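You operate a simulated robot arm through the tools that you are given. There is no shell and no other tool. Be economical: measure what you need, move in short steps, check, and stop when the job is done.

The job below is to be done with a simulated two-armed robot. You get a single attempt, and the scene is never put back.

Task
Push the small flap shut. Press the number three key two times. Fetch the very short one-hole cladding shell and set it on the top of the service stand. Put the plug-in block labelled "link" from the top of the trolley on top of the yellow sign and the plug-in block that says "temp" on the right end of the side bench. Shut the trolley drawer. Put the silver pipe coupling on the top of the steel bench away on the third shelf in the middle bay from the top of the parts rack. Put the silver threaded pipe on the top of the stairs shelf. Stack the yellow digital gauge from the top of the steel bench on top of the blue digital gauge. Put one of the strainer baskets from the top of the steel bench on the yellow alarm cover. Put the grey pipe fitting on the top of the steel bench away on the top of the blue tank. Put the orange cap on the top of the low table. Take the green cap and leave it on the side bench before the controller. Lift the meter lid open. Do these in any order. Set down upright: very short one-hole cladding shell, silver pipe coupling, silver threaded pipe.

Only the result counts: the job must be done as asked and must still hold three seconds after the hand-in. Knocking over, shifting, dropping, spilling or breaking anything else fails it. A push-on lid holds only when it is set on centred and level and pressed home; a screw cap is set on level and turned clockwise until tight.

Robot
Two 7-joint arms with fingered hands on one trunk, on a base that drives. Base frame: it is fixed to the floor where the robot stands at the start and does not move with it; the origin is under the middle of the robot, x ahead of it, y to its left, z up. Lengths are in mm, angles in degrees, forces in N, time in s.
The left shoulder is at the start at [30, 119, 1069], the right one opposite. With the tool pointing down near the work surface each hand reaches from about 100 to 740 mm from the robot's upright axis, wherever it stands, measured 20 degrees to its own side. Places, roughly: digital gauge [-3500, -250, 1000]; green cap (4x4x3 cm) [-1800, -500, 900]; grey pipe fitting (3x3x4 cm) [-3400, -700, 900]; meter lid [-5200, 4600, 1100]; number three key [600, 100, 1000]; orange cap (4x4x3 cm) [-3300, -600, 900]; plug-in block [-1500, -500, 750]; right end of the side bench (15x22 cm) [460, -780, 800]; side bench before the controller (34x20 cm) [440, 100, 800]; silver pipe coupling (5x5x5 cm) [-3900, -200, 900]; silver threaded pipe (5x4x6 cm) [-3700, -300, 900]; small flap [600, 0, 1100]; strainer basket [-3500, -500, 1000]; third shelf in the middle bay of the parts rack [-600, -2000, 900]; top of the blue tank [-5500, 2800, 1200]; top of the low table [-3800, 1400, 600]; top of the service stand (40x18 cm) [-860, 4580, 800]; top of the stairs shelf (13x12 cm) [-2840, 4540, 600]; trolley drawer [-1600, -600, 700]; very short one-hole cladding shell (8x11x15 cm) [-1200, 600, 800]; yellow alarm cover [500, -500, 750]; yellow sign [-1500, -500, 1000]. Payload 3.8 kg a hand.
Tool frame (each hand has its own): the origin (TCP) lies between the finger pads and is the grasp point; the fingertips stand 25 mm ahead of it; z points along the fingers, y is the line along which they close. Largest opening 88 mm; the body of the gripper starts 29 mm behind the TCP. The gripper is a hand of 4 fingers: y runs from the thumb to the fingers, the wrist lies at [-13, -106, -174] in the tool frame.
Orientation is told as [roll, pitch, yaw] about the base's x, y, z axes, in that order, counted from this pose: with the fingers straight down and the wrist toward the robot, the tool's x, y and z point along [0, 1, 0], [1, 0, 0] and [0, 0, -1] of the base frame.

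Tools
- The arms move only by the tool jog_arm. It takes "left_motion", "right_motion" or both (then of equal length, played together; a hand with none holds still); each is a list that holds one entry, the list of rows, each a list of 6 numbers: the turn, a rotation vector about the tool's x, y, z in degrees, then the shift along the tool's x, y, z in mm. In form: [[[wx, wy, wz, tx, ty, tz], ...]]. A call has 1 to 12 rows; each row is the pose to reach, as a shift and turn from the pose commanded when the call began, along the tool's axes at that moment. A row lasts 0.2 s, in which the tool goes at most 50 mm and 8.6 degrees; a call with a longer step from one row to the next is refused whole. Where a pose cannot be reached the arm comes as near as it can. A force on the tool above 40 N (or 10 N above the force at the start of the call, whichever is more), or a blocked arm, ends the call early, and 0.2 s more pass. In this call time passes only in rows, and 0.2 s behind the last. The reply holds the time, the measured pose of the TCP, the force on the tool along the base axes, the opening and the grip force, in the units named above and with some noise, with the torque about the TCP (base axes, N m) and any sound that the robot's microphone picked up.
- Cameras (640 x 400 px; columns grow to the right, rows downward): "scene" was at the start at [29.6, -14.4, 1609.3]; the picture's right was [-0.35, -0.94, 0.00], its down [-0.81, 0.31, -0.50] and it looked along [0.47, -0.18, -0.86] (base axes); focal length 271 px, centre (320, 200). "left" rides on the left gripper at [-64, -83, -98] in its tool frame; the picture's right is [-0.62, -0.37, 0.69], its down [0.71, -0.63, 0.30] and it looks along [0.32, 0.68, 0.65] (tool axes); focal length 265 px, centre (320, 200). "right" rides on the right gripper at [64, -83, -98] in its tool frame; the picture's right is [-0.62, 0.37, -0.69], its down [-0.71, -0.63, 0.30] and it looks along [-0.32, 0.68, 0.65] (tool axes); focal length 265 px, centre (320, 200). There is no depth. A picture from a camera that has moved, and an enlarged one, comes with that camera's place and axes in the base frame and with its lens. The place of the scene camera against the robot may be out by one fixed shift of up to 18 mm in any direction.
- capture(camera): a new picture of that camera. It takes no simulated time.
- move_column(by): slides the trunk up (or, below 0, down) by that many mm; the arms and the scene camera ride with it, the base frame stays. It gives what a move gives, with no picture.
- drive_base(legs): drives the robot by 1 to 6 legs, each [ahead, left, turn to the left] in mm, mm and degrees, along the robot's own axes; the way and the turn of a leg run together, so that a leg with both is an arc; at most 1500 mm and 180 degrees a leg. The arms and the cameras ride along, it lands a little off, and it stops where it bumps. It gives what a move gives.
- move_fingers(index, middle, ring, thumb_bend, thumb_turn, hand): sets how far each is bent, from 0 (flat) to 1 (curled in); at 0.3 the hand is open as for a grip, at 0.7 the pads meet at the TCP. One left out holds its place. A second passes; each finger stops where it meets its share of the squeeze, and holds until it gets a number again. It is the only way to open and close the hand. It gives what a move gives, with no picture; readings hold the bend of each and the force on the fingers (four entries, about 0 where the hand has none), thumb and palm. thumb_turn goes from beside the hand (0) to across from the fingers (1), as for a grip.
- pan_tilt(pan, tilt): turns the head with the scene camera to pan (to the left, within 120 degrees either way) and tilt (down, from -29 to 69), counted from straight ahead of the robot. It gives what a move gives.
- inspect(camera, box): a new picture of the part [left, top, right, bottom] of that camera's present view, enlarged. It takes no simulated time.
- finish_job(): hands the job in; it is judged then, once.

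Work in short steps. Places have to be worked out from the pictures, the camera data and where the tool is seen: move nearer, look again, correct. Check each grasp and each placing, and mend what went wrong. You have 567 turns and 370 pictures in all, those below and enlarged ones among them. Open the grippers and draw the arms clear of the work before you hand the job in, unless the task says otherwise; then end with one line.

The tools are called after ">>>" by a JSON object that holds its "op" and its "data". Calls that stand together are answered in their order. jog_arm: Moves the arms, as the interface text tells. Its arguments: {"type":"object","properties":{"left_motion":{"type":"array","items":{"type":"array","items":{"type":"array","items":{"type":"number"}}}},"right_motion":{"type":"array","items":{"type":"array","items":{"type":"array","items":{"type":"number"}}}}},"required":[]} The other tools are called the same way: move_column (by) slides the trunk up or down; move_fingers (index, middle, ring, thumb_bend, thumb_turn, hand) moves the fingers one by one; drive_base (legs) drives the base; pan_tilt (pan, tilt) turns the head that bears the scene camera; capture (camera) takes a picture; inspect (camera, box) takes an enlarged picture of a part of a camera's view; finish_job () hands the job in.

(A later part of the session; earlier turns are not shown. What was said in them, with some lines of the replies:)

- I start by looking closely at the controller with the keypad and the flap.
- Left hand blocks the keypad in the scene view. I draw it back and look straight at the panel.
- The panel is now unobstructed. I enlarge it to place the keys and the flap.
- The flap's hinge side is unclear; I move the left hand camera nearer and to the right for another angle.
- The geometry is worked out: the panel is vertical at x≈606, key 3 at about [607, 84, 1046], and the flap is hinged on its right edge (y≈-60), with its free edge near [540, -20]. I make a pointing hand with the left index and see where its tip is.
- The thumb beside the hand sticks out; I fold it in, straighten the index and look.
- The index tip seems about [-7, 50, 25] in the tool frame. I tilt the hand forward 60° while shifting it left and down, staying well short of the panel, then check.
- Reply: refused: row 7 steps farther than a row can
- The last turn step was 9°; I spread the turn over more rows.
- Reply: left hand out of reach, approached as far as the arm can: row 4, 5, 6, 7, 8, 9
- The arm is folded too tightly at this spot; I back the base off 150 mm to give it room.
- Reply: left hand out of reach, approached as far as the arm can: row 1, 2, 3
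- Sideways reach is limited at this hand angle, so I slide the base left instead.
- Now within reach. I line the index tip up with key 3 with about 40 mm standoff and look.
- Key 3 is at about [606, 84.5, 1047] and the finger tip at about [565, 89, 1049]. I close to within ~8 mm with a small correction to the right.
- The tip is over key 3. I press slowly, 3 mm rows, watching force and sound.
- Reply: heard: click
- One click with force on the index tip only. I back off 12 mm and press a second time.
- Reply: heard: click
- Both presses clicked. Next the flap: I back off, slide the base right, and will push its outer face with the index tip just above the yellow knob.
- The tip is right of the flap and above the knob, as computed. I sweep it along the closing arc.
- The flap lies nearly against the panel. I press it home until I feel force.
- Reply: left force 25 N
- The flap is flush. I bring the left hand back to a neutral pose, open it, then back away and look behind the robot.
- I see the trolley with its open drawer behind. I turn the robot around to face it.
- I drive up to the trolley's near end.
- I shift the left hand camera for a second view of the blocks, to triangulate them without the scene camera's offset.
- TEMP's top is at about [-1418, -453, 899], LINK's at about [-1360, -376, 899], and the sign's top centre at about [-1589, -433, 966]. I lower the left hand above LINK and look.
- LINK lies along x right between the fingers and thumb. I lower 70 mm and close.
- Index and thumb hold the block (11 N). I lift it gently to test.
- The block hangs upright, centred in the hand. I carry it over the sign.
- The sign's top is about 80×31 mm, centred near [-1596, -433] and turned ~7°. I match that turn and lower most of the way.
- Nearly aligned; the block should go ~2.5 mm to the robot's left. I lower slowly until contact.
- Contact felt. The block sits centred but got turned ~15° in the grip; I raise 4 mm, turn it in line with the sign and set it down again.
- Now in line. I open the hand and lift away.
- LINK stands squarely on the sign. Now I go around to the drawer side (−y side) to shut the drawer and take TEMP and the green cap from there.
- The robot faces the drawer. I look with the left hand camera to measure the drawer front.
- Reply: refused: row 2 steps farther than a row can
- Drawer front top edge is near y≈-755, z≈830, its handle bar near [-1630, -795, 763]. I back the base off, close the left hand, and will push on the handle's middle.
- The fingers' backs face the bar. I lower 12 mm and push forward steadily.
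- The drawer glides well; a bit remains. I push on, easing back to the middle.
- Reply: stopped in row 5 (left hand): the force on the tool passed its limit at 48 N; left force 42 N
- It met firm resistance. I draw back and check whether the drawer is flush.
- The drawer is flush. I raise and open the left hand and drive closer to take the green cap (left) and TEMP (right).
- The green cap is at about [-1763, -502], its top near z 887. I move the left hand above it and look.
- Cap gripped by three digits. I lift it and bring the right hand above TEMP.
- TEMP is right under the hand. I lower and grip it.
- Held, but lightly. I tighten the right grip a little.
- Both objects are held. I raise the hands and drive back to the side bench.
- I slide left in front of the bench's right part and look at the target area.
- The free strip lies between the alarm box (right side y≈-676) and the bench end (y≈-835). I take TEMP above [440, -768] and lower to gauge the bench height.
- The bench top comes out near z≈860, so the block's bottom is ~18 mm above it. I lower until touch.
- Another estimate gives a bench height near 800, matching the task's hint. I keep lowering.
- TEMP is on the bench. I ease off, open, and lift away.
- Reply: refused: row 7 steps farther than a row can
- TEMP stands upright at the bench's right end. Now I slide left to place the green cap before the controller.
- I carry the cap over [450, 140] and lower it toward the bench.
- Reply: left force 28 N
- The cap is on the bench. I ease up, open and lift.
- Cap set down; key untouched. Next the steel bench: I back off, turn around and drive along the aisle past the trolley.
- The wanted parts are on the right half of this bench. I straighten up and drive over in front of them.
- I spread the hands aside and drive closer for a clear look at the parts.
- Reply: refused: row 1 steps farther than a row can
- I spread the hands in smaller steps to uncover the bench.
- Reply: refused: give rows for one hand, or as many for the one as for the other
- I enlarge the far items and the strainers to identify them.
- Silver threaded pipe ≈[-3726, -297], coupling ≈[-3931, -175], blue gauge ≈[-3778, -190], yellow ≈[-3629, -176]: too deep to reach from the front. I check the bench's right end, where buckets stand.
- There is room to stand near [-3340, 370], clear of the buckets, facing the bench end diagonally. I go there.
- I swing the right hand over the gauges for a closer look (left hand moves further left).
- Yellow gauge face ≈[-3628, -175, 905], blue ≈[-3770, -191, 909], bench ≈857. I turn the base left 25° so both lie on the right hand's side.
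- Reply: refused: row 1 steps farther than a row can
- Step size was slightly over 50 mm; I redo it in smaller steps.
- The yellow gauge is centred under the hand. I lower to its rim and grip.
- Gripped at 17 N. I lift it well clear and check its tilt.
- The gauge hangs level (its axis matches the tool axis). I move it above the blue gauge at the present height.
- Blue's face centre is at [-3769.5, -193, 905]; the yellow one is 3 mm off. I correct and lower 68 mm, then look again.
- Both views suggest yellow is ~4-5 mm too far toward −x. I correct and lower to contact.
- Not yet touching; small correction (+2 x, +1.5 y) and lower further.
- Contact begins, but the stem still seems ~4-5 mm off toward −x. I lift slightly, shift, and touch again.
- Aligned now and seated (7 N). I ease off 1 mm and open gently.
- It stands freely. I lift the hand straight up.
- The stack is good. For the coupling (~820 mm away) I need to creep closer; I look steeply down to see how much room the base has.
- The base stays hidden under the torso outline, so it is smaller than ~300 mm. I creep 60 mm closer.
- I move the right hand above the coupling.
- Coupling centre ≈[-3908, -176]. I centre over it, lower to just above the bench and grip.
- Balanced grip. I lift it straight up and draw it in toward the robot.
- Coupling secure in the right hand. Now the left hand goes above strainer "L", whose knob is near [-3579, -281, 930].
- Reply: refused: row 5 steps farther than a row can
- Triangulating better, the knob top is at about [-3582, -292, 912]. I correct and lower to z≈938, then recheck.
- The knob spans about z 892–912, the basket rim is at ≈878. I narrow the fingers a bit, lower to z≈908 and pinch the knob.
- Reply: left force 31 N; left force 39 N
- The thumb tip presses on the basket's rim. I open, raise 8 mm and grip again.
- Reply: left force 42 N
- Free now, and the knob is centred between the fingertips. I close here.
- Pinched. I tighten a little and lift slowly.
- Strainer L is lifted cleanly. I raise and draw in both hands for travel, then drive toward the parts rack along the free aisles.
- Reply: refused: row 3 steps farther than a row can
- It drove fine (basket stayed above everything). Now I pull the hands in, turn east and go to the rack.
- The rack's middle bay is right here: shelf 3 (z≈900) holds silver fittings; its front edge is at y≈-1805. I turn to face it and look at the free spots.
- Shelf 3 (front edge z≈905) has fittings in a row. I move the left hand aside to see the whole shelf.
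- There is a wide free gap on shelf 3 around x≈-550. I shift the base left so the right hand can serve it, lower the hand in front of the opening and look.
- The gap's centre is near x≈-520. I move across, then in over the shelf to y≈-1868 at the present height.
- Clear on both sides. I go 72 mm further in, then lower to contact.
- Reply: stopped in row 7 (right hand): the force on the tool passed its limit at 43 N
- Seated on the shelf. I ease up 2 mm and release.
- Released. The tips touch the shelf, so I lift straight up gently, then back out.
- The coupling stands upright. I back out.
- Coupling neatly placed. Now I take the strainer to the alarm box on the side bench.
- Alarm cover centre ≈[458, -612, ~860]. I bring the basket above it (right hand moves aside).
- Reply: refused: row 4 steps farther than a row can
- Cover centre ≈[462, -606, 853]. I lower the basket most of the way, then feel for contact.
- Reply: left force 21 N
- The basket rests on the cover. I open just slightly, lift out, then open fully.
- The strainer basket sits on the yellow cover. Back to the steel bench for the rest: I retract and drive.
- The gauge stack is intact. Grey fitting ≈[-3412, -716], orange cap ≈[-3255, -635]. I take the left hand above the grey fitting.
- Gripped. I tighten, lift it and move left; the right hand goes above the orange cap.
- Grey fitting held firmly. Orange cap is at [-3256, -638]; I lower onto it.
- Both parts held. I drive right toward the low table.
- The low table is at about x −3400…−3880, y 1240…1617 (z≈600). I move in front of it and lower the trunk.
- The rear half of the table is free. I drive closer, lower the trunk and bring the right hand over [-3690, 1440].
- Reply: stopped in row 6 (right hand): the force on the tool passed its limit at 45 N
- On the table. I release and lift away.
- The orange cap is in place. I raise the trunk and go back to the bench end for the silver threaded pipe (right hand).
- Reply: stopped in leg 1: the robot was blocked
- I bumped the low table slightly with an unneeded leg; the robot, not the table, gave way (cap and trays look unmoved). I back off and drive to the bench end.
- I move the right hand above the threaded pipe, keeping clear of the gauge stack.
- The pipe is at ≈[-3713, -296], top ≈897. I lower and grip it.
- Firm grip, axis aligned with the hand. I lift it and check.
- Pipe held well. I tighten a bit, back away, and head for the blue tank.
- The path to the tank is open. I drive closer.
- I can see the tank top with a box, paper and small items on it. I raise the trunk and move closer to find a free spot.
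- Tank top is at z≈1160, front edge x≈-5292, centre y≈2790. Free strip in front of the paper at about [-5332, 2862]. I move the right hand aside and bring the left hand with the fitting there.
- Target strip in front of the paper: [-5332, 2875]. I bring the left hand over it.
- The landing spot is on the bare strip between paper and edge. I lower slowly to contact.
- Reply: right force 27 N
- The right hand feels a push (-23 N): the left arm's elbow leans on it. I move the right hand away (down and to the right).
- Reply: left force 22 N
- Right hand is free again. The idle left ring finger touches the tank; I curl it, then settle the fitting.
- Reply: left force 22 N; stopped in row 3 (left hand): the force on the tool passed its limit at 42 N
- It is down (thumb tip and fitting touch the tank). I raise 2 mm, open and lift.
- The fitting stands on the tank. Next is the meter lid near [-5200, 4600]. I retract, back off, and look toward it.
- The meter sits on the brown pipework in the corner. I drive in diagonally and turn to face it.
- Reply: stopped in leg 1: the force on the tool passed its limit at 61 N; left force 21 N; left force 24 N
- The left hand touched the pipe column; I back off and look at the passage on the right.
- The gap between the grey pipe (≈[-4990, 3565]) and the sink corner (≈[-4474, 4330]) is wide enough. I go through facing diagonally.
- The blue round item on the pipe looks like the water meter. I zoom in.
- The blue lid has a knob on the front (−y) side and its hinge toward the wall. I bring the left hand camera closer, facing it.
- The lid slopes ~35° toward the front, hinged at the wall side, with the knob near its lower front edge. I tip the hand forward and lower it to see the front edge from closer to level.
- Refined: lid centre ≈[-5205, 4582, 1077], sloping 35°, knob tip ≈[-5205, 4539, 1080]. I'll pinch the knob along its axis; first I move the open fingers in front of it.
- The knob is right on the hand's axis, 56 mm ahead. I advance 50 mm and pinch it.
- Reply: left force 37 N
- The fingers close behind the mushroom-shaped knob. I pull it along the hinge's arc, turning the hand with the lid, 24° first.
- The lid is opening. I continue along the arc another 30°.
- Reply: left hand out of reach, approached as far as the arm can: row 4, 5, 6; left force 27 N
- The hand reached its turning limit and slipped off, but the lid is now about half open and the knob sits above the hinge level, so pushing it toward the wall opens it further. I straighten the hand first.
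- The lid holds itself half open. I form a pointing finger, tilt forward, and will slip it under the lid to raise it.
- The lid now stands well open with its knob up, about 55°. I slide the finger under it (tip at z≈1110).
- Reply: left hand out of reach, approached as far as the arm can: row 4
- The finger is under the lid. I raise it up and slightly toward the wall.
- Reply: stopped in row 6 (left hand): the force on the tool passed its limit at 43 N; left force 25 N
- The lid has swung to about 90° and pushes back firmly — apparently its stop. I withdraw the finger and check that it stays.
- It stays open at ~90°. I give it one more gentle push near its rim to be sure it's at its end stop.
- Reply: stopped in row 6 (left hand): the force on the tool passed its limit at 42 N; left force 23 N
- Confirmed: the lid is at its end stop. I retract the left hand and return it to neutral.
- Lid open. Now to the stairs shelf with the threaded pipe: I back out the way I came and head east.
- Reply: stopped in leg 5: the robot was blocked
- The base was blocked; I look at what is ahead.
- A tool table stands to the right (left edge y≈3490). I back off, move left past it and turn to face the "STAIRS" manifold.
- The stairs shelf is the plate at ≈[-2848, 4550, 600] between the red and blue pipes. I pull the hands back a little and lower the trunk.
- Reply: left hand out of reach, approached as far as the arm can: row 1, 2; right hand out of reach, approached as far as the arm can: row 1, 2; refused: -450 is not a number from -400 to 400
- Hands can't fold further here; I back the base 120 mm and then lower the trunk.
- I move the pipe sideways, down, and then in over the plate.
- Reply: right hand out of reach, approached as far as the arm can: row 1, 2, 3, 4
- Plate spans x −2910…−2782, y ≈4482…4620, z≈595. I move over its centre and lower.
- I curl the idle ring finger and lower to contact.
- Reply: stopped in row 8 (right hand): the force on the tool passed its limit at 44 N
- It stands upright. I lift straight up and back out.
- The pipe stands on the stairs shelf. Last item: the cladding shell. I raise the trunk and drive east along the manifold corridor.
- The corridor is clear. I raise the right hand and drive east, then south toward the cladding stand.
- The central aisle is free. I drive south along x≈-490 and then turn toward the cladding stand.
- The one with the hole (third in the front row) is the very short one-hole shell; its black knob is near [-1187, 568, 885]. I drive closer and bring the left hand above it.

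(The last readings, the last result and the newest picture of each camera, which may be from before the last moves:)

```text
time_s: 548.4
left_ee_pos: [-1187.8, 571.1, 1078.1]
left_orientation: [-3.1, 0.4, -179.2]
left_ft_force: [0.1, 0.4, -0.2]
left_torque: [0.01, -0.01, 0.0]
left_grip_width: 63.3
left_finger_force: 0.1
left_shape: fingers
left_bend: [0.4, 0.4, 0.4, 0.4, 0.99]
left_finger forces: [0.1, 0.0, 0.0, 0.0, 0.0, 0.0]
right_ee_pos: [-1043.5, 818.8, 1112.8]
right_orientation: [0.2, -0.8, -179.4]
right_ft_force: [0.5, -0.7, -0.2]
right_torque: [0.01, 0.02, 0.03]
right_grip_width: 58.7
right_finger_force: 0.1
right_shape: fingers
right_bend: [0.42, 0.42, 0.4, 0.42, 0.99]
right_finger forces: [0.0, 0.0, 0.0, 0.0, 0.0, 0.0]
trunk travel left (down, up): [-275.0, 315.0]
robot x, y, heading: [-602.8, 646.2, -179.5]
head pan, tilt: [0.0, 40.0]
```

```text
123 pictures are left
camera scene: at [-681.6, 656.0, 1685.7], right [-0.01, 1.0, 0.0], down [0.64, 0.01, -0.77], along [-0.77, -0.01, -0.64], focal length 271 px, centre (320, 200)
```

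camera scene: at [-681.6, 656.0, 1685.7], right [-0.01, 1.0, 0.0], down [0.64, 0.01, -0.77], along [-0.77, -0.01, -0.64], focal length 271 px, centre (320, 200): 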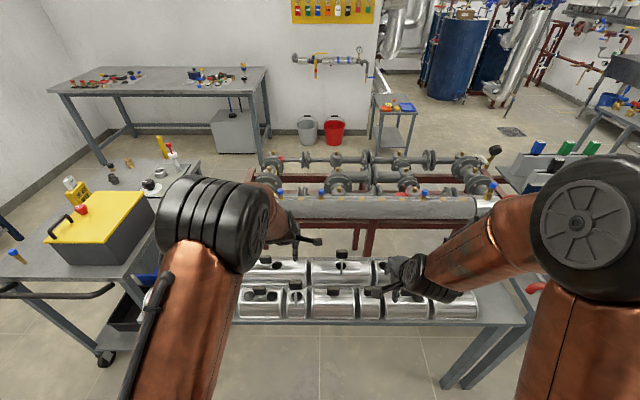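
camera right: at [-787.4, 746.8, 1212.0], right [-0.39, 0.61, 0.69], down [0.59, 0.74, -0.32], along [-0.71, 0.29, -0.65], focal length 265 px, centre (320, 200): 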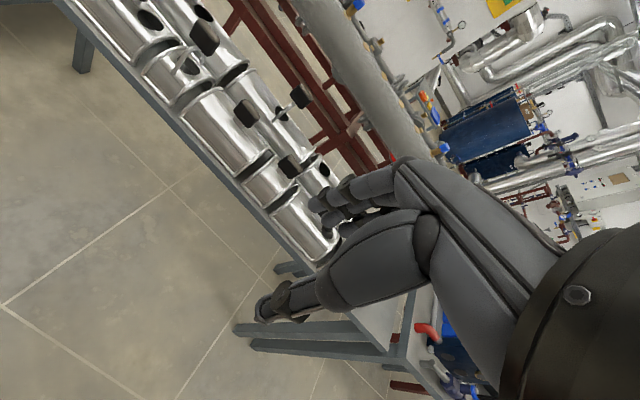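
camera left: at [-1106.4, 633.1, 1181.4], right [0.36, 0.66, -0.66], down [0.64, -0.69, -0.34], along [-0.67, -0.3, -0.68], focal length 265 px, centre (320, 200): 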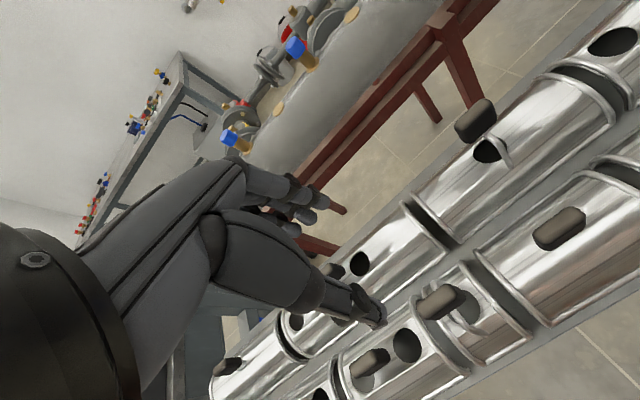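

>>> {"op": "jog_arm", "data": {"left_motion": [[[0, 0, 0, 8, -10, 40], [0, 0, 0, 8, -10, 80], [0, 0, 0, 8, -10, 115]]]}}

>>> {"op": "capture", "data": {"camera": "left"}}

```text
time_s: 549.2
left_ee_pos: [-1174.0, 573.6, 961.8]
left_orientation: [-3.0, 0.5, -179.1]
left_ft_force: [0.4, 0.5, 0.3]
left_torque: [0.0, 0.01, -0.01]
left_grip_width: 63.6
left_finger_force: 0.0
left_shape: fingers
left_bend: [0.4, 0.4, 0.4, 0.4, 0.99]
left_finger forces: [0.1, 0.0, 0.0, 0.0, 0.1, 0.0]
right_ee_pos: [-1044.1, 818.3, 1112.2]
right_orientation: [0.4, -0.9, -179.4]
right_ft_force: [0.4, -0.3, -0.4]
right_torque: [-0.02, -0.01, -0.01]
right_grip_width: 58.6
right_finger_force: 0.1
right_shape: fingers
right_bend: [0.42, 0.42, 0.4, 0.42, 0.99]
right_finger forces: [0.0, 0.0, 0.0, 0.0, 0.0, 0.0]
trunk travel left (down, up): [-275.0, 315.0]
robot x, y, heading: [-604.7, 646.0, -179.7]
head pan, tilt: [0.0, 40.0]
```

```text
122 pictures are left
camera left: at [-1092.3, 634.3, 1066.1], right [0.36, 0.66, -0.66], down [0.64, -0.69, -0.34], along [-0.67, -0.3, -0.68], focal length 265 px, centre (320, 200)
```

left: 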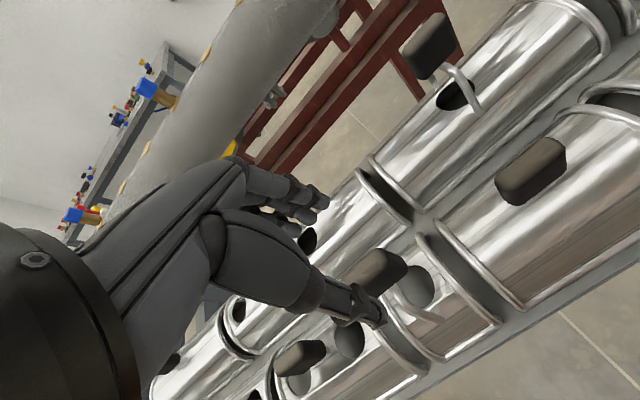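

>>> {"op": "inspect", "data": {"camera": "left", "box": [300, 210, 500, 370]}}

```text
2.50 times, centred on (400, 290) of left
camera zoom: at [-1092.3, 634.3, 1066.1], right [0.36, 0.66, -0.66], down [0.64, -0.69, -0.34], along [-0.67, -0.3, -0.68], focal length 664 px, centre (120, -25)
```

zoom: 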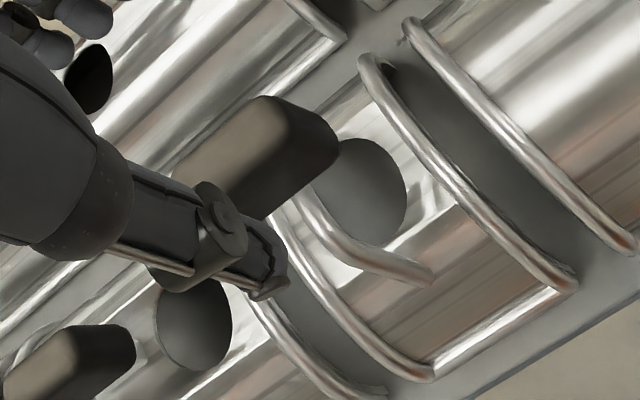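

>>> {"op": "jog_arm", "data": {"left_motion": [[[0, 0, 0, 14, 8, 20], [0, 0, 0, 14, 8, 45]]]}}

>>> {"op": "inspect", "data": {"camera": "left", "box": [280, 170, 480, 330]}}

```text
time_s: 549.8
left_ee_pos: [-1181.2, 560.5, 915.2]
left_orientation: [-2.9, 0.5, -179.1]
left_ft_force: [-1.0, 0.0, -0.4]
left_torque: [-0.02, 0.01, -0.02]
left_grip_width: 63.5
left_finger_force: 0.1
left_shape: fingers
left_bend: [0.4, 0.4, 0.4, 0.4, 0.99]
left_finger forces: [0.0, 0.0, 0.0, 0.1, 0.0, 0.1]
right_ee_pos: [-1042.4, 818.2, 1112.3]
right_orientation: [0.3, -0.8, -179.4]
right_ft_force: [-1.1, 0.6, -0.4]
right_torque: [-0.01, 0.03, 0.01]
right_grip_width: 58.9
right_finger_force: 0.0
right_shape: fingers
right_bend: [0.42, 0.42, 0.4, 0.42, 0.99]
right_finger forces: [0.0, 0.0, 0.1, 0.0, 0.0, 0.0]
trunk travel left (down, up): [-275.0, 315.0]
robot x, y, heading: [-603.6, 649.1, -179.5]
head pan, tilt: [0.0, 40.0]
```

```text
2.50 times, centred on (380, 250) of left
camera zoom: at [-1099.7, 622.8, 1019.6], right [0.36, 0.66, -0.66], down [0.64, -0.69, -0.34], along [-0.67, -0.3, -0.68], focal length 664 px, centre (170, 75)
```

zoom: 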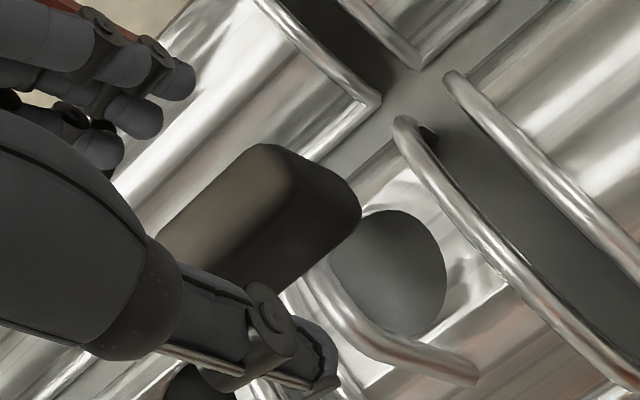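

The knob is centred between thumb and fingers. I lower 31 mm and grip.

>>> {"op": "jog_arm", "data": {"left_motion": [[[0, 0, 0, 3, 5, 15], [0, 0, 0, 3, 5, 24], [0, 0, 0, 3, 5, 31]]]}}

>>> {"op": "inspect", "data": {"camera": "left", "box": [260, 150, 460, 310]}}

>>> {"op": "move_fingers", "data": {"hand": "left", "index": 0.75, "middle": 0.75, "ring": 0.75, "thumb_bend": 0.75}}

>>> {"op": "inspect", "data": {"camera": "left", "box": [260, 150, 460, 310]}}

```text
time_s: 550.6
left_ee_pos: [-1187.1, 560.0, 885.6]
left_orientation: [-3.0, 0.5, -179.3]
left_ft_force: [0.7, 0.2, 0.2]
left_torque: [0.0, -0.01, -0.01]
left_grip_width: 63.5
left_finger_force: 0.0
left_shape: fingers
left_bend: [0.4, 0.4, 0.4, 0.4, 0.99]
left_finger forces: [0.0, 0.0, 0.0, 0.0, 0.1, 0.1]
right_ee_pos: [-1043.8, 819.0, 1112.6]
right_orientation: [0.2, -0.8, -179.4]
right_ft_force: [-0.2, 0.5, 0.5]
right_torque: [0.04, 0.04, 0.02]
right_grip_width: 59.0
right_finger_force: 0.0
right_shape: fingers
right_bend: [0.42, 0.42, 0.4, 0.42, 0.99]
right_finger forces: [0.0, 0.1, 0.0, 0.1, 0.0, 0.0]
trunk travel left (down, up): [-275.0, 315.0]
robot x, y, heading: [-601.4, 647.5, -179.6]
head pan, tilt: [0.0, 40.0]
```

```text
2.50 times, centred on (360, 230) of left
camera zoom: at [-1106.5, 622.5, 988.3], right [0.37, 0.66, -0.66], down [0.64, -0.69, -0.34], along [-0.67, -0.3, -0.68], focal length 664 px, centre (220, 125)
```

zoom: 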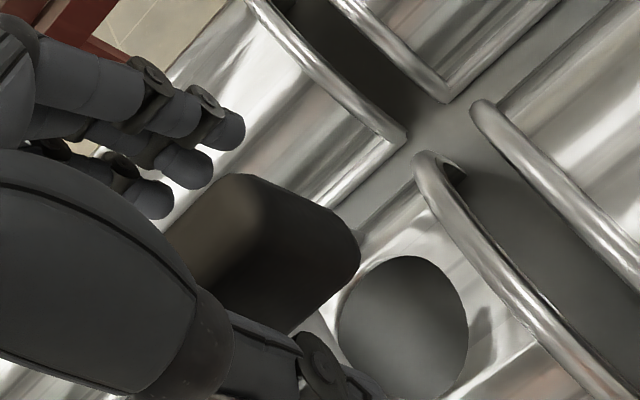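

```text
time_s: 551.6
left_ee_pos: [-1187.4, 561.1, 884.8]
left_orientation: [-3.0, 0.5, -179.1]
left_ft_force: [-0.7, -0.2, 1.3]
left_torque: [0.04, -0.04, 0.01]
left_grip_width: 10.8
left_finger_force: 15.1
left_shape: fingers
left_bend: [0.73, 0.73, 0.74, 0.63, 0.99]
left_finger forces: [8.0, 4.8, 2.6, 0.1, 14.2, 0.0]
right_ee_pos: [-1043.7, 818.5, 1113.6]
right_orientation: [0.3, -0.8, -179.5]
right_ft_force: [0.4, 0.5, 0.4]
right_torque: [-0.02, 0.01, 0.0]
right_grip_width: 59.2
right_finger_force: 0.0
right_shape: fingers
right_bend: [0.42, 0.42, 0.4, 0.42, 0.99]
right_finger forces: [0.0, 0.0, 0.0, 0.0, 0.0, 0.0]
trunk travel left (down, up): [-275.0, 315.0]
robot x, y, heading: [-601.2, 648.7, -179.6]
head pan, tilt: [0.0, 40.0]
```

```text
2.50 times, centred on (360, 230) of left
camera zoom: at [-1106.5, 622.4, 988.8], right [0.36, 0.66, -0.66], down [0.64, -0.69, -0.34], along [-0.67, -0.3, -0.68], focal length 664 px, centre (220, 125)
```

zoom: 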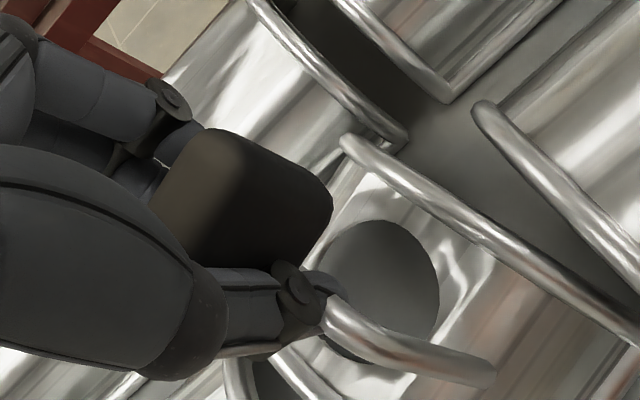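

All digits hold the knob. I lift slowly and watch that it stays level and clears its neighbours.

>>> {"op": "jog_arm", "data": {"left_motion": [[[0, 0, 0, 0, 0, -10], [0, 0, 0, 0, 0, -25], [0, 0, 0, 0, 0, -50], [0, 0, 0, 0, 0, -90]]]}}

>>> {"op": "capture", "data": {"camera": "left"}}

>>> {"op": "capture", "data": {"camera": "scene"}}

```text
time_s: 552.6
left_ee_pos: [-1184.1, 558.2, 974.3]
left_orientation: [-2.9, 0.5, -179.1]
left_ft_force: [0.0, 0.7, -0.8]
left_torque: [0.0, 0.01, -0.01]
left_grip_width: 10.6
left_finger_force: 14.9
left_shape: fingers
left_bend: [0.73, 0.73, 0.74, 0.63, 0.99]
left_finger forces: [8.2, 4.9, 2.9, 0.0, 14.9, 0.1]
right_ee_pos: [-1043.1, 817.7, 1112.9]
right_orientation: [0.3, -0.8, -179.3]
right_ft_force: [0.0, -0.3, 0.4]
right_torque: [0.0, 0.0, 0.02]
right_grip_width: 58.6
right_finger_force: 0.1
right_shape: fingers
right_bend: [0.42, 0.42, 0.4, 0.42, 0.99]
right_finger forces: [0.0, 0.0, 0.1, 0.0, 0.0, 0.0]
trunk travel left (down, up): [-275.0, 315.0]
robot x, y, heading: [-603.3, 648.7, -179.6]
head pan, tilt: [0.0, 40.0]
```

```text
117 pictures are left
camera left: at [-1104.0, 619.6, 1078.2], right [0.36, 0.66, -0.66], down [0.64, -0.69, -0.34], along [-0.67, -0.3, -0.68], focal length 265 px, centre (320, 200)
```

left: 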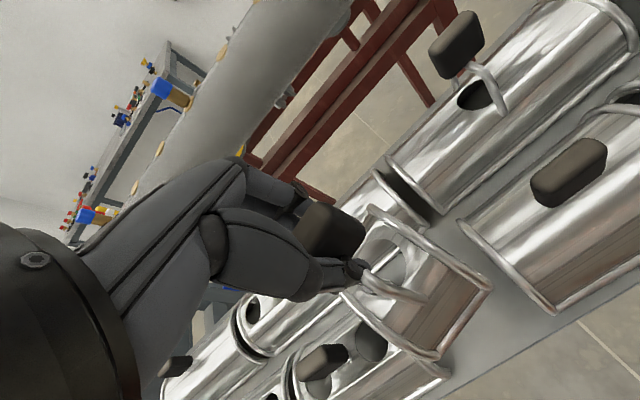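

```text
116 pictures are left
camera scene: at [-679.9, 656.3, 1685.8], right [-0.01, 1.0, 0.0], down [0.64, 0.01, -0.77], along [-0.77, -0.01, -0.64], focal length 271 px, centre (320, 200)
```

scene: 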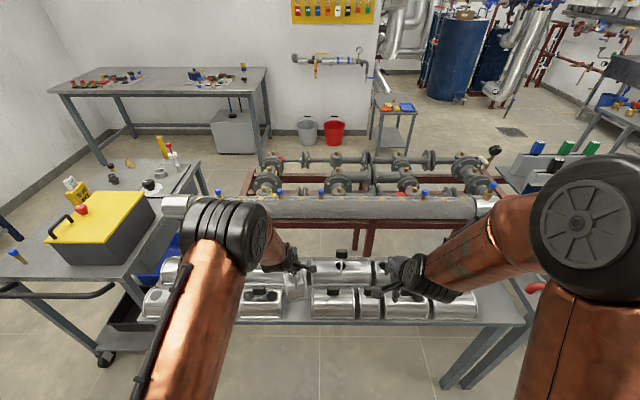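

The shell hangs level. I raise it, back off, and drive north to the service stand.

>>> {"op": "jog_arm", "data": {"left_motion": [[[0, 0, 0, 0, 0, -45], [0, 0, 0, 0, -10, -90], [0, 0, 0, 20, -30, -130], [0, 0, 0, 40, -60, -160], [0, 0, 0, 60, -90, -180]]]}}

>>> {"op": "drive_base", "data": {"legs": [[-180, 0, 0], [0, 0, -90], [1500, 0, 0], [1400, 0, 0]]}}

>>> {"op": "capture", "data": {"camera": "scene"}}

```text
time_s: 553.8
left_ee_pos: [-1096.6, 488.3, 1152.4]
left_orientation: [-3.1, 0.5, -179.3]
left_ft_force: [0.0, -0.4, -0.6]
left_torque: [0.02, 0.03, -0.02]
left_grip_width: 10.5
left_finger_force: 15.4
left_shape: fingers
left_bend: [0.73, 0.73, 0.74, 0.63, 0.99]
left_finger forces: [8.0, 4.9, 2.9, 0.1, 14.7, 0.0]
right_ee_pos: [-1041.5, 818.1, 1112.8]
right_orientation: [0.3, -0.8, -179.4]
right_ft_force: [0.9, 0.1, 1.0]
right_torque: [-0.01, -0.03, -0.03]
right_grip_width: 58.7
right_finger_force: 0.0
right_shape: fingers
right_bend: [0.42, 0.42, 0.4, 0.42, 0.99]
right_finger forces: [0.1, 0.1, 0.0, 0.0, 0.0, 0.1]
trunk travel left (down, up): [-275.0, 315.0]
robot x, y, heading: [-604.7, 645.7, -179.6]
head pan, tilt: [0.0, 40.0]
```

```text
time_s: 572.8
left_ee_pos: [-587.7, 4051.4, 1152.0]
left_orientation: [-3.0, 0.6, 91.2]
left_ft_force: [0.1, 0.4, -1.8]
left_torque: [0.04, 0.01, -0.05]
left_grip_width: 9.6
left_finger_force: 14.9
left_shape: fingers
left_bend: [0.73, 0.73, 0.74, 0.64, 0.99]
left_finger forces: [7.6, 4.8, 2.8, 0.1, 14.1, 0.1]
right_ee_pos: [-256.4, 3997.4, 1113.1]
right_orientation: [0.3, -0.8, 90.9]
right_ft_force: [0.0, -0.2, 1.1]
right_torque: [0.0, 0.01, -0.01]
right_grip_width: 58.8
right_finger_force: 0.0
right_shape: fingers
right_bend: [0.42, 0.42, 0.4, 0.42, 0.99]
right_finger forces: [0.0, 0.0, 0.1, 0.0, 0.1, 0.0]
trunk travel left (down, up): [-275.0, 315.0]
robot x, y, heading: [-425.7, 3554.5, 90.7]
head pan, tilt: [0.0, 40.0]
```

```text
115 pictures are left
camera scene: at [-439.6, 3631.0, 1685.7], right [1.0, 0.01, 0.0], down [0.01, -0.64, -0.77], along [-0.01, 0.77, -0.64], focal length 271 px, centre (320, 200)
```

scene: 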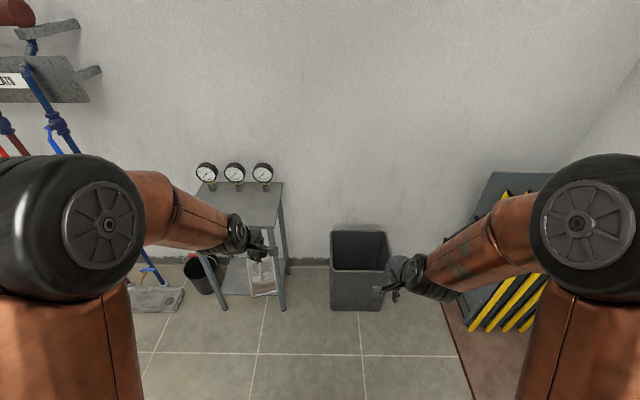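

The stand's front half is free (gauges along its back). I drive up to it.

>>> {"op": "drive_base", "data": {"legs": [[0, 270, -0.7], [350, 0, 0]]}}

>>> {"op": "pan_tilt", "data": {"pan": 10, "tilt": 48}}

>>> {"op": "capture", "data": {"camera": "scene"}}

>>> {"op": "capture", "data": {"camera": "left"}}

```text
time_s: 576.6
left_ee_pos: [-846.9, 4411.2, 1152.0]
left_orientation: [-3.1, 0.6, 90.1]
left_ft_force: [0.0, 0.1, -0.8]
left_torque: [-0.01, -0.01, -0.05]
left_grip_width: 10.0
left_finger_force: 14.3
left_shape: fingers
left_bend: [0.73, 0.73, 0.74, 0.64, 0.99]
left_finger forces: [7.6, 4.8, 2.8, 0.0, 14.1, 0.0]
right_ee_pos: [-517.1, 4351.2, 1113.0]
right_orientation: [0.2, -0.9, 89.9]
right_ft_force: [0.6, -1.1, 0.0]
right_torque: [-0.02, 0.04, 0.0]
right_grip_width: 58.9
right_finger_force: 0.1
right_shape: fingers
right_bend: [0.42, 0.42, 0.4, 0.42, 0.99]
right_finger forces: [0.0, 0.1, 0.0, 0.0, 0.0, 0.1]
trunk travel left (down, up): [-275.0, 315.0]
robot x, y, heading: [-693.8, 3912.4, 89.9]
head pan, tilt: [0.0, 40.0]
```

```text
time_s: 577.4
left_ee_pos: [-846.7, 4410.5, 1152.1]
left_orientation: [-2.9, 0.5, 90.0]
left_ft_force: [-0.1, 0.1, -1.1]
left_torque: [0.04, -0.01, 0.01]
left_grip_width: 9.6
left_finger_force: 14.6
left_shape: fingers
left_bend: [0.73, 0.73, 0.74, 0.64, 0.99]
left_finger forces: [7.5, 4.8, 2.8, 0.0, 14.1, 0.0]
right_ee_pos: [-516.6, 4350.3, 1112.6]
right_orientation: [0.4, -0.8, 90.0]
right_ft_force: [-0.9, -0.1, 0.2]
right_torque: [0.0, 0.01, 0.02]
right_grip_width: 59.0
right_finger_force: 0.0
right_shape: fingers
right_bend: [0.42, 0.42, 0.4, 0.42, 0.99]
right_finger forces: [0.0, 0.1, 0.0, 0.1, 0.1, 0.1]
trunk travel left (down, up): [-275.0, 315.0]
robot x, y, heading: [-694.5, 3915.4, 89.9]
head pan, tilt: [10.0, 48.0]
```

```text
114 pictures are left
camera scene: at [-720.0, 3979.5, 1674.3], right [0.99, 0.17, 0.0], down [0.13, -0.73, -0.67], along [-0.11, 0.66, -0.74], focal length 271 px, centre (320, 200)
```

scene: 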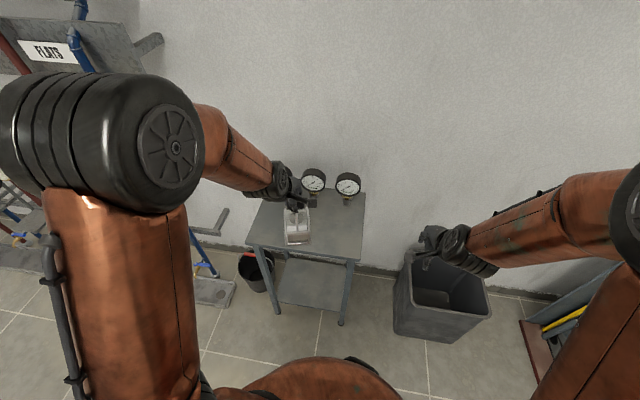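

```text
113 pictures are left
camera left: at [-788.1, 4328.9, 1255.2], right [0.66, -0.37, -0.66], down [-0.7, -0.63, -0.34], along [-0.29, 0.68, -0.68], focal length 265 px, centre (320, 200)
```

left: 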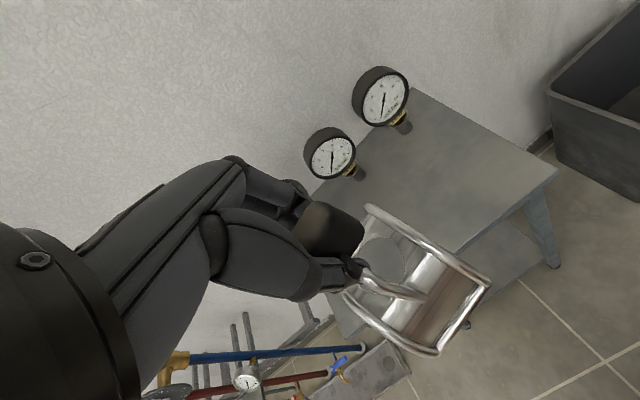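

The stand top spans about x −1089…−665, y from 4494. The shell hangs right beneath the knob. I move it over [-850, 4585] and lower.

>>> {"op": "jog_arm", "data": {"left_motion": [[[0, 0, 0, 0, 45, 0], [0, 0, 0, 0, 90, 0], [0, 0, 0, 0, 135, 0], [0, 0, 0, 0, 174, 10], [0, 0, 0, 0, 174, 55], [0, 0, 0, 0, 174, 100], [0, 0, 0, 0, 174, 140], [0, 0, 0, 0, 174, 165]]]}}

>>> {"op": "capture", "data": {"camera": "left"}}

>>> {"op": "inspect", "data": {"camera": "scene", "box": [220, 150, 400, 280]}}

```text
time_s: 579.2
left_ee_pos: [-838.4, 4582.7, 986.4]
left_orientation: [-3.2, 0.5, 90.3]
left_ft_force: [0.4, 0.2, -0.9]
left_torque: [-0.03, 0.02, 0.03]
left_grip_width: 9.7
left_finger_force: 14.2
left_shape: fingers
left_bend: [0.73, 0.73, 0.74, 0.64, 0.99]
left_finger forces: [7.3, 4.6, 2.8, 0.0, 14.1, 0.0]
right_ee_pos: [-516.8, 4351.2, 1112.6]
right_orientation: [0.3, -0.8, 90.0]
right_ft_force: [0.2, 0.0, 1.2]
right_torque: [0.03, -0.04, 0.0]
right_grip_width: 59.1
right_finger_force: 0.0
right_shape: fingers
right_bend: [0.42, 0.42, 0.4, 0.42, 0.99]
right_finger forces: [0.1, 0.1, 0.1, 0.1, 0.1, 0.0]
trunk travel left (down, up): [-275.0, 315.0]
robot x, y, heading: [-695.0, 3910.1, 89.8]
head pan, tilt: [10.0, 48.0]
```

```text
112 pictures are left
camera left: at [-778.5, 4503.0, 1089.7], right [0.66, -0.37, -0.66], down [-0.7, -0.64, -0.34], along [-0.29, 0.68, -0.68], focal length 265 px, centre (320, 200)
```

left: 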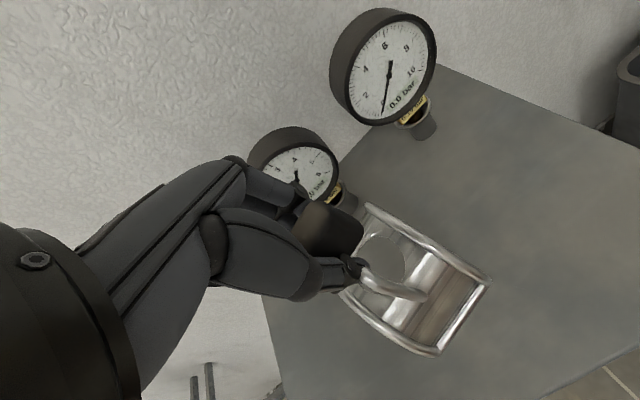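

```text
3.08 times, centred on (310, 215) of scene
camera zoom: at [-720.2, 3979.9, 1674.3], right [0.99, 0.17, 0.0], down [0.13, -0.73, -0.67], along [-0.11, 0.66, -0.74], focal length 834 px, centre (351, 154)
```

zoom: 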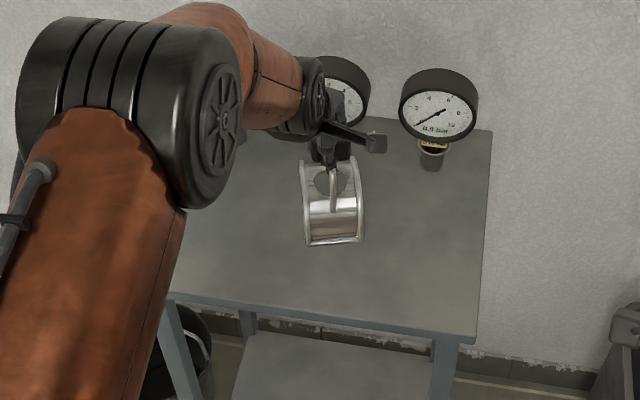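

Clear of the gauges. I lower gently to contact.

>>> {"op": "jog_arm", "data": {"left_motion": [[[0, 0, 0, 0, 0, 15], [0, 0, 0, 0, 0, 25], [0, 0, 0, 0, 0, 32], [0, 0, 0, 0, 0, 37], [0, 0, 0, 0, 0, 41], [0, 0, 0, 0, 0, 45], [0, 0, 0, 0, 0, 49], [0, 0, 0, 0, 0, 53], [0, 0, 0, 0, 0, 57]]]}}

>>> {"op": "capture", "data": {"camera": "left"}}

```text
time_s: 581.2
left_ee_pos: [-835.4, 4583.6, 929.6]
left_orientation: [-3.1, 0.5, 90.1]
left_ft_force: [-0.2, 0.2, -1.4]
left_torque: [-0.05, 0.02, 0.03]
left_grip_width: 9.7
left_finger_force: 14.2
left_shape: fingers
left_bend: [0.73, 0.73, 0.74, 0.64, 0.99]
left_finger forces: [7.3, 4.7, 2.8, 0.0, 14.0, 0.0]
right_ee_pos: [-515.4, 4350.7, 1112.3]
right_orientation: [0.3, -0.7, 90.0]
right_ft_force: [0.6, -0.1, 0.5]
right_torque: [0.0, 0.01, -0.01]
right_grip_width: 58.9
right_finger_force: 0.0
right_shape: fingers
right_bend: [0.42, 0.42, 0.4, 0.42, 0.99]
right_finger forces: [0.1, 0.1, 0.0, 0.0, 0.1, 0.1]
trunk travel left (down, up): [-275.0, 315.0]
robot x, y, heading: [-691.8, 3910.9, 89.7]
head pan, tilt: [10.0, 48.0]
```

```text
110 pictures are left
camera left: at [-776.3, 4501.8, 1032.4], right [0.66, -0.37, -0.66], down [-0.7, -0.63, -0.34], along [-0.29, 0.68, -0.68], focal length 265 px, centre (320, 200)
```

left: 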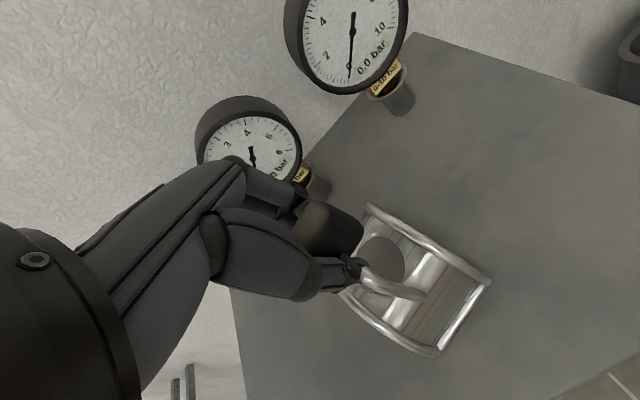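

>>> {"op": "jog_arm", "data": {"left_motion": [[[0, 0, 0, 0, 0, 5], [0, 0, 0, 0, 0, 10], [0, 0, 0, 0, 0, 15], [0, 0, 0, 0, 0, 20], [0, 0, 0, 0, 0, 25], [0, 0, 0, 0, 0, 30], [0, 0, 0, 0, 0, 35], [0, 0, 0, 0, 0, 40], [0, 0, 0, 0, 0, 45]]]}}

>>> {"op": "capture", "data": {"camera": "left"}}

>>> {"op": "inspect", "data": {"camera": "scene", "box": [220, 150, 400, 280]}}

```text
time_s: 583.2
left_ee_pos: [-833.9, 4584.4, 890.0]
left_orientation: [-3.1, -0.2, 90.3]
left_ft_force: [-4.5, 1.8, 27.2]
left_torque: [0.03, -0.3, 0.06]
left_grip_width: 0.0
left_finger_force: 13.6
left_shape: fingers
left_bend: [0.74, 0.75, 0.75, 0.72, 1.0]
left_finger forces: [0.0, 0.0, 0.0, 0.0, 1.5, 25.3]
right_ee_pos: [-517.0, 4348.9, 1114.6]
right_orientation: [0.3, -0.9, 90.0]
right_ft_force: [-0.3, 0.1, 0.2]
right_torque: [0.0, -0.03, 0.03]
right_grip_width: 58.8
right_finger_force: 0.2
right_shape: fingers
right_bend: [0.42, 0.42, 0.4, 0.42, 0.99]
right_finger forces: [0.1, 0.1, 0.1, 0.0, 0.0, 0.1]
trunk travel left (down, up): [-275.0, 315.0]
robot x, y, heading: [-691.0, 3909.3, 89.9]
head pan, tilt: [10.0, 48.0]
```

```text
109 pictures are left
camera left: at [-773.7, 4502.0, 992.9], right [0.66, -0.36, -0.66], down [-0.69, -0.63, -0.34], along [-0.29, 0.69, -0.67], focal length 265 px, centre (320, 200)
```

left: 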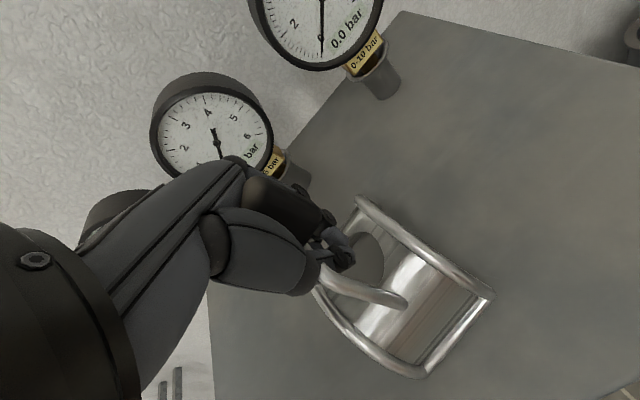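

```text
3.08 times, centred on (310, 215) of scene
camera zoom: at [-720.1, 3976.3, 1674.7], right [0.99, 0.17, 0.0], down [0.13, -0.73, -0.67], along [-0.11, 0.66, -0.74], focal length 834 px, centre (351, 154)
```

zoom: 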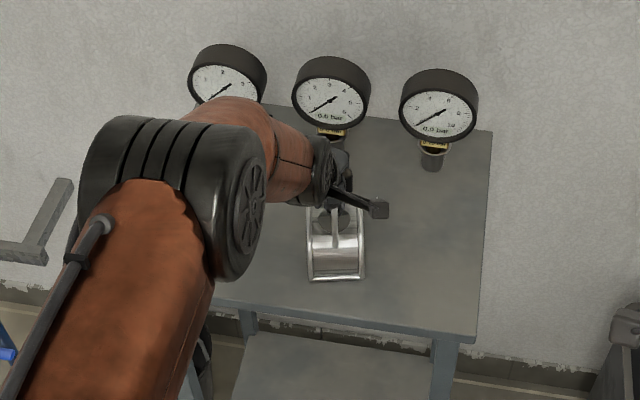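

The shell is on the stand; the hand slid down over its knob. I open fully, then lift straight up.

>>> {"op": "move_fingers", "data": {"hand": "left", "index": 0.35, "middle": 0.35, "ring": 0.35, "thumb_bend": 0.35}}

>>> {"op": "capture", "data": {"camera": "left"}}

```text
time_s: 584.2
left_ee_pos: [-833.1, 4583.8, 890.3]
left_orientation: [-3.1, -0.3, 90.2]
left_ft_force: [-4.1, 6.6, 30.2]
left_torque: [-0.09, -0.37, 0.07]
left_grip_width: 73.8
left_finger_force: 15.1
left_shape: fingers
left_bend: [0.35, 0.35, 0.35, 0.35, 0.98]
left_finger forces: [0.1, 0.0, 0.1, 0.1, 0.0, 30.2]
right_ee_pos: [-516.0, 4348.2, 1113.4]
right_orientation: [0.3, -0.9, 90.0]
right_ft_force: [0.2, 0.2, -0.9]
right_torque: [0.02, 0.01, -0.03]
right_grip_width: 59.1
right_finger_force: 0.0
right_shape: fingers
right_bend: [0.42, 0.42, 0.4, 0.42, 0.99]
right_finger forces: [0.1, 0.1, 0.0, 0.0, 0.0, 0.1]
trunk travel left (down, up): [-275.0, 315.0]
robot x, y, heading: [-695.3, 3912.2, 89.8]
head pan, tilt: [10.0, 48.0]
```

```text
107 pictures are left
camera left: at [-773.7, 4501.9, 992.8], right [0.66, -0.36, -0.66], down [-0.69, -0.63, -0.34], along [-0.29, 0.68, -0.67], focal length 265 px, centre (320, 200)
```

left: 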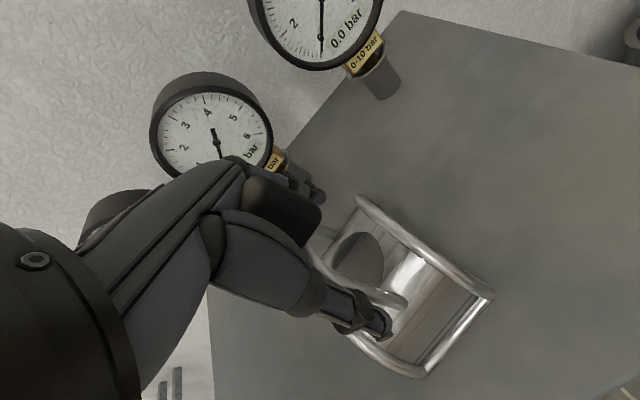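

>>> {"op": "jog_arm", "data": {"left_motion": [[[0, 0, 0, 0, 0, -10], [0, 0, 0, 0, 0, -22], [0, 0, 0, 0, 0, -36], [0, 0, 0, 0, 0, -50], [0, 0, 0, 0, 0, -75], [0, 0, 0, 0, 0, -110], [0, 0, 0, 0, 0, -150]]]}}

>>> {"op": "capture", "data": {"camera": "left"}}

>>> {"op": "inspect", "data": {"camera": "scene", "box": [220, 150, 400, 280]}}

```text
time_s: 585.8
left_ee_pos: [-844.5, 4583.9, 1034.3]
left_orientation: [-3.0, 0.5, 90.2]
left_ft_force: [-0.2, -0.2, 0.4]
left_torque: [0.03, 0.0, 0.0]
left_grip_width: 73.6
left_finger_force: 0.0
left_shape: fingers
left_bend: [0.35, 0.35, 0.35, 0.35, 0.98]
left_finger forces: [0.0, 0.1, 0.0, 0.1, 0.0, 0.1]
right_ee_pos: [-515.6, 4351.3, 1112.9]
right_orientation: [0.3, -0.8, 89.9]
right_ft_force: [-0.8, -0.6, 0.1]
right_torque: [0.0, -0.06, 0.0]
right_grip_width: 58.5
right_finger_force: 0.0
right_shape: fingers
right_bend: [0.42, 0.42, 0.4, 0.42, 0.99]
right_finger forces: [0.0, 0.0, 0.0, 0.0, 0.0, 0.1]
trunk travel left (down, up): [-275.0, 315.0]
robot x, y, heading: [-693.1, 3910.8, 89.5]
head pan, tilt: [10.0, 48.0]
```

```text
106 pictures are left
camera left: at [-784.7, 4503.0, 1138.4], right [0.66, -0.37, -0.66], down [-0.7, -0.63, -0.34], along [-0.29, 0.68, -0.68], focal length 265 px, centre (320, 200)
```

left: 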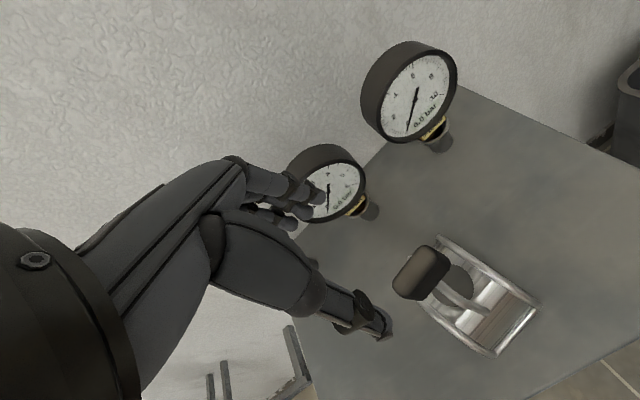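

```text
3.08 times, centred on (310, 215) of scene
camera zoom: at [-720.1, 3978.6, 1674.3], right [0.99, 0.17, 0.0], down [0.13, -0.73, -0.67], along [-0.11, 0.66, -0.74], focal length 834 px, centre (351, 154)
```

zoom: 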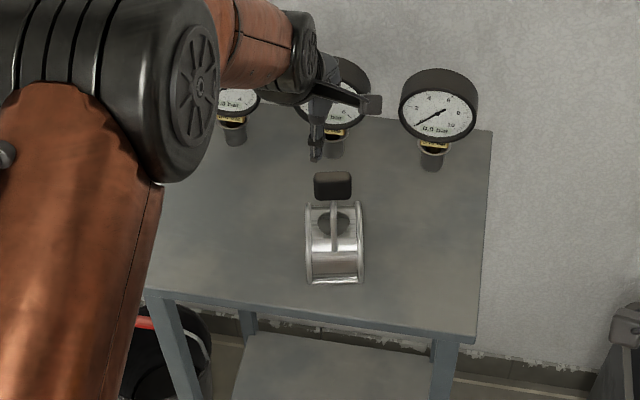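

The shell stands upright on the service stand; everything on the list is done. I draw the arms clear before handing in.

>>> {"op": "jog_arm", "data": {"left_motion": [[[0, 0, 0, 0, -30, -30], [0, 0, 0, 0, -65, -60], [0, 0, 0, 0, -100, -90], [0, 0, 0, 0, -135, -120]]]}}

>>> {"op": "drive_base", "data": {"legs": [[-250, 0, 0]]}}

>>> {"op": "capture", "data": {"camera": "scene"}}

```text
time_s: 586.8
left_ee_pos: [-844.9, 4448.1, 1157.3]
left_orientation: [-3.1, 0.5, 90.1]
left_ft_force: [-0.2, -0.4, -0.2]
left_torque: [0.0, 0.01, 0.03]
left_grip_width: 73.7
left_finger_force: 0.0
left_shape: fingers
left_bend: [0.35, 0.35, 0.35, 0.35, 0.98]
left_finger forces: [0.0, 0.0, 0.0, 0.1, 0.0, 0.0]
right_ee_pos: [-516.8, 4349.7, 1113.3]
right_orientation: [0.2, -1.0, 90.0]
right_ft_force: [0.0, 0.8, 0.7]
right_torque: [0.01, 0.02, 0.02]
right_grip_width: 58.6
right_finger_force: 0.1
right_shape: fingers
right_bend: [0.42, 0.42, 0.4, 0.42, 0.99]
right_finger forces: [0.0, 0.0, 0.0, 0.1, 0.1, 0.0]
trunk travel left (down, up): [-275.0, 315.0]
robot x, y, heading: [-694.4, 3911.3, 89.7]
head pan, tilt: [10.0, 48.0]
```

```text
time_s: 588.6
left_ee_pos: [-845.4, 4196.6, 1156.4]
left_orientation: [-3.0, 0.5, 90.1]
left_ft_force: [-0.4, 0.8, 0.6]
left_torque: [0.01, 0.01, -0.01]
left_grip_width: 74.0
left_finger_force: 0.0
left_shape: fingers
left_bend: [0.35, 0.35, 0.35, 0.35, 0.98]
left_finger forces: [0.0, 0.0, 0.0, 0.0, 0.0, 0.0]
right_ee_pos: [-517.9, 4097.1, 1112.0]
right_orientation: [0.3, -0.8, 90.0]
right_ft_force: [-0.5, -0.1, -0.7]
right_torque: [0.04, -0.01, -0.01]
right_grip_width: 58.8
right_finger_force: 0.0
right_shape: fingers
right_bend: [0.42, 0.42, 0.4, 0.42, 0.99]
right_finger forces: [0.0, 0.0, 0.0, 0.1, 0.0, 0.0]
trunk travel left (down, up): [-275.0, 315.0]
robot x, y, heading: [-694.4, 3658.4, 89.8]
head pan, tilt: [10.0, 48.0]
```

```text
104 pictures are left
camera scene: at [-720.8, 3725.7, 1674.3], right [0.99, 0.17, 0.0], down [0.13, -0.73, -0.67], along [-0.11, 0.66, -0.74], focal length 271 px, centre (320, 200)
```

scene: 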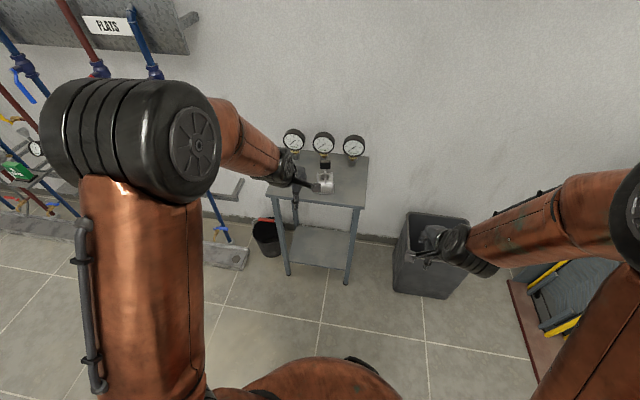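

Hands are empty and clear, and the shell stands where it should. I hand the job in.

>>> {"op": "finish_job", "data": {}}

```text
The job is handed in.
```

I finished all 14 parts of the job and handed it in; no verdict came back. I checked each placement with a camera as I made it. The one thing that could count against it is that the base bumped the low table and a wheeled tool table. Nothing on the low table looked moved, but I had no earlier view of the tool table to compare against.
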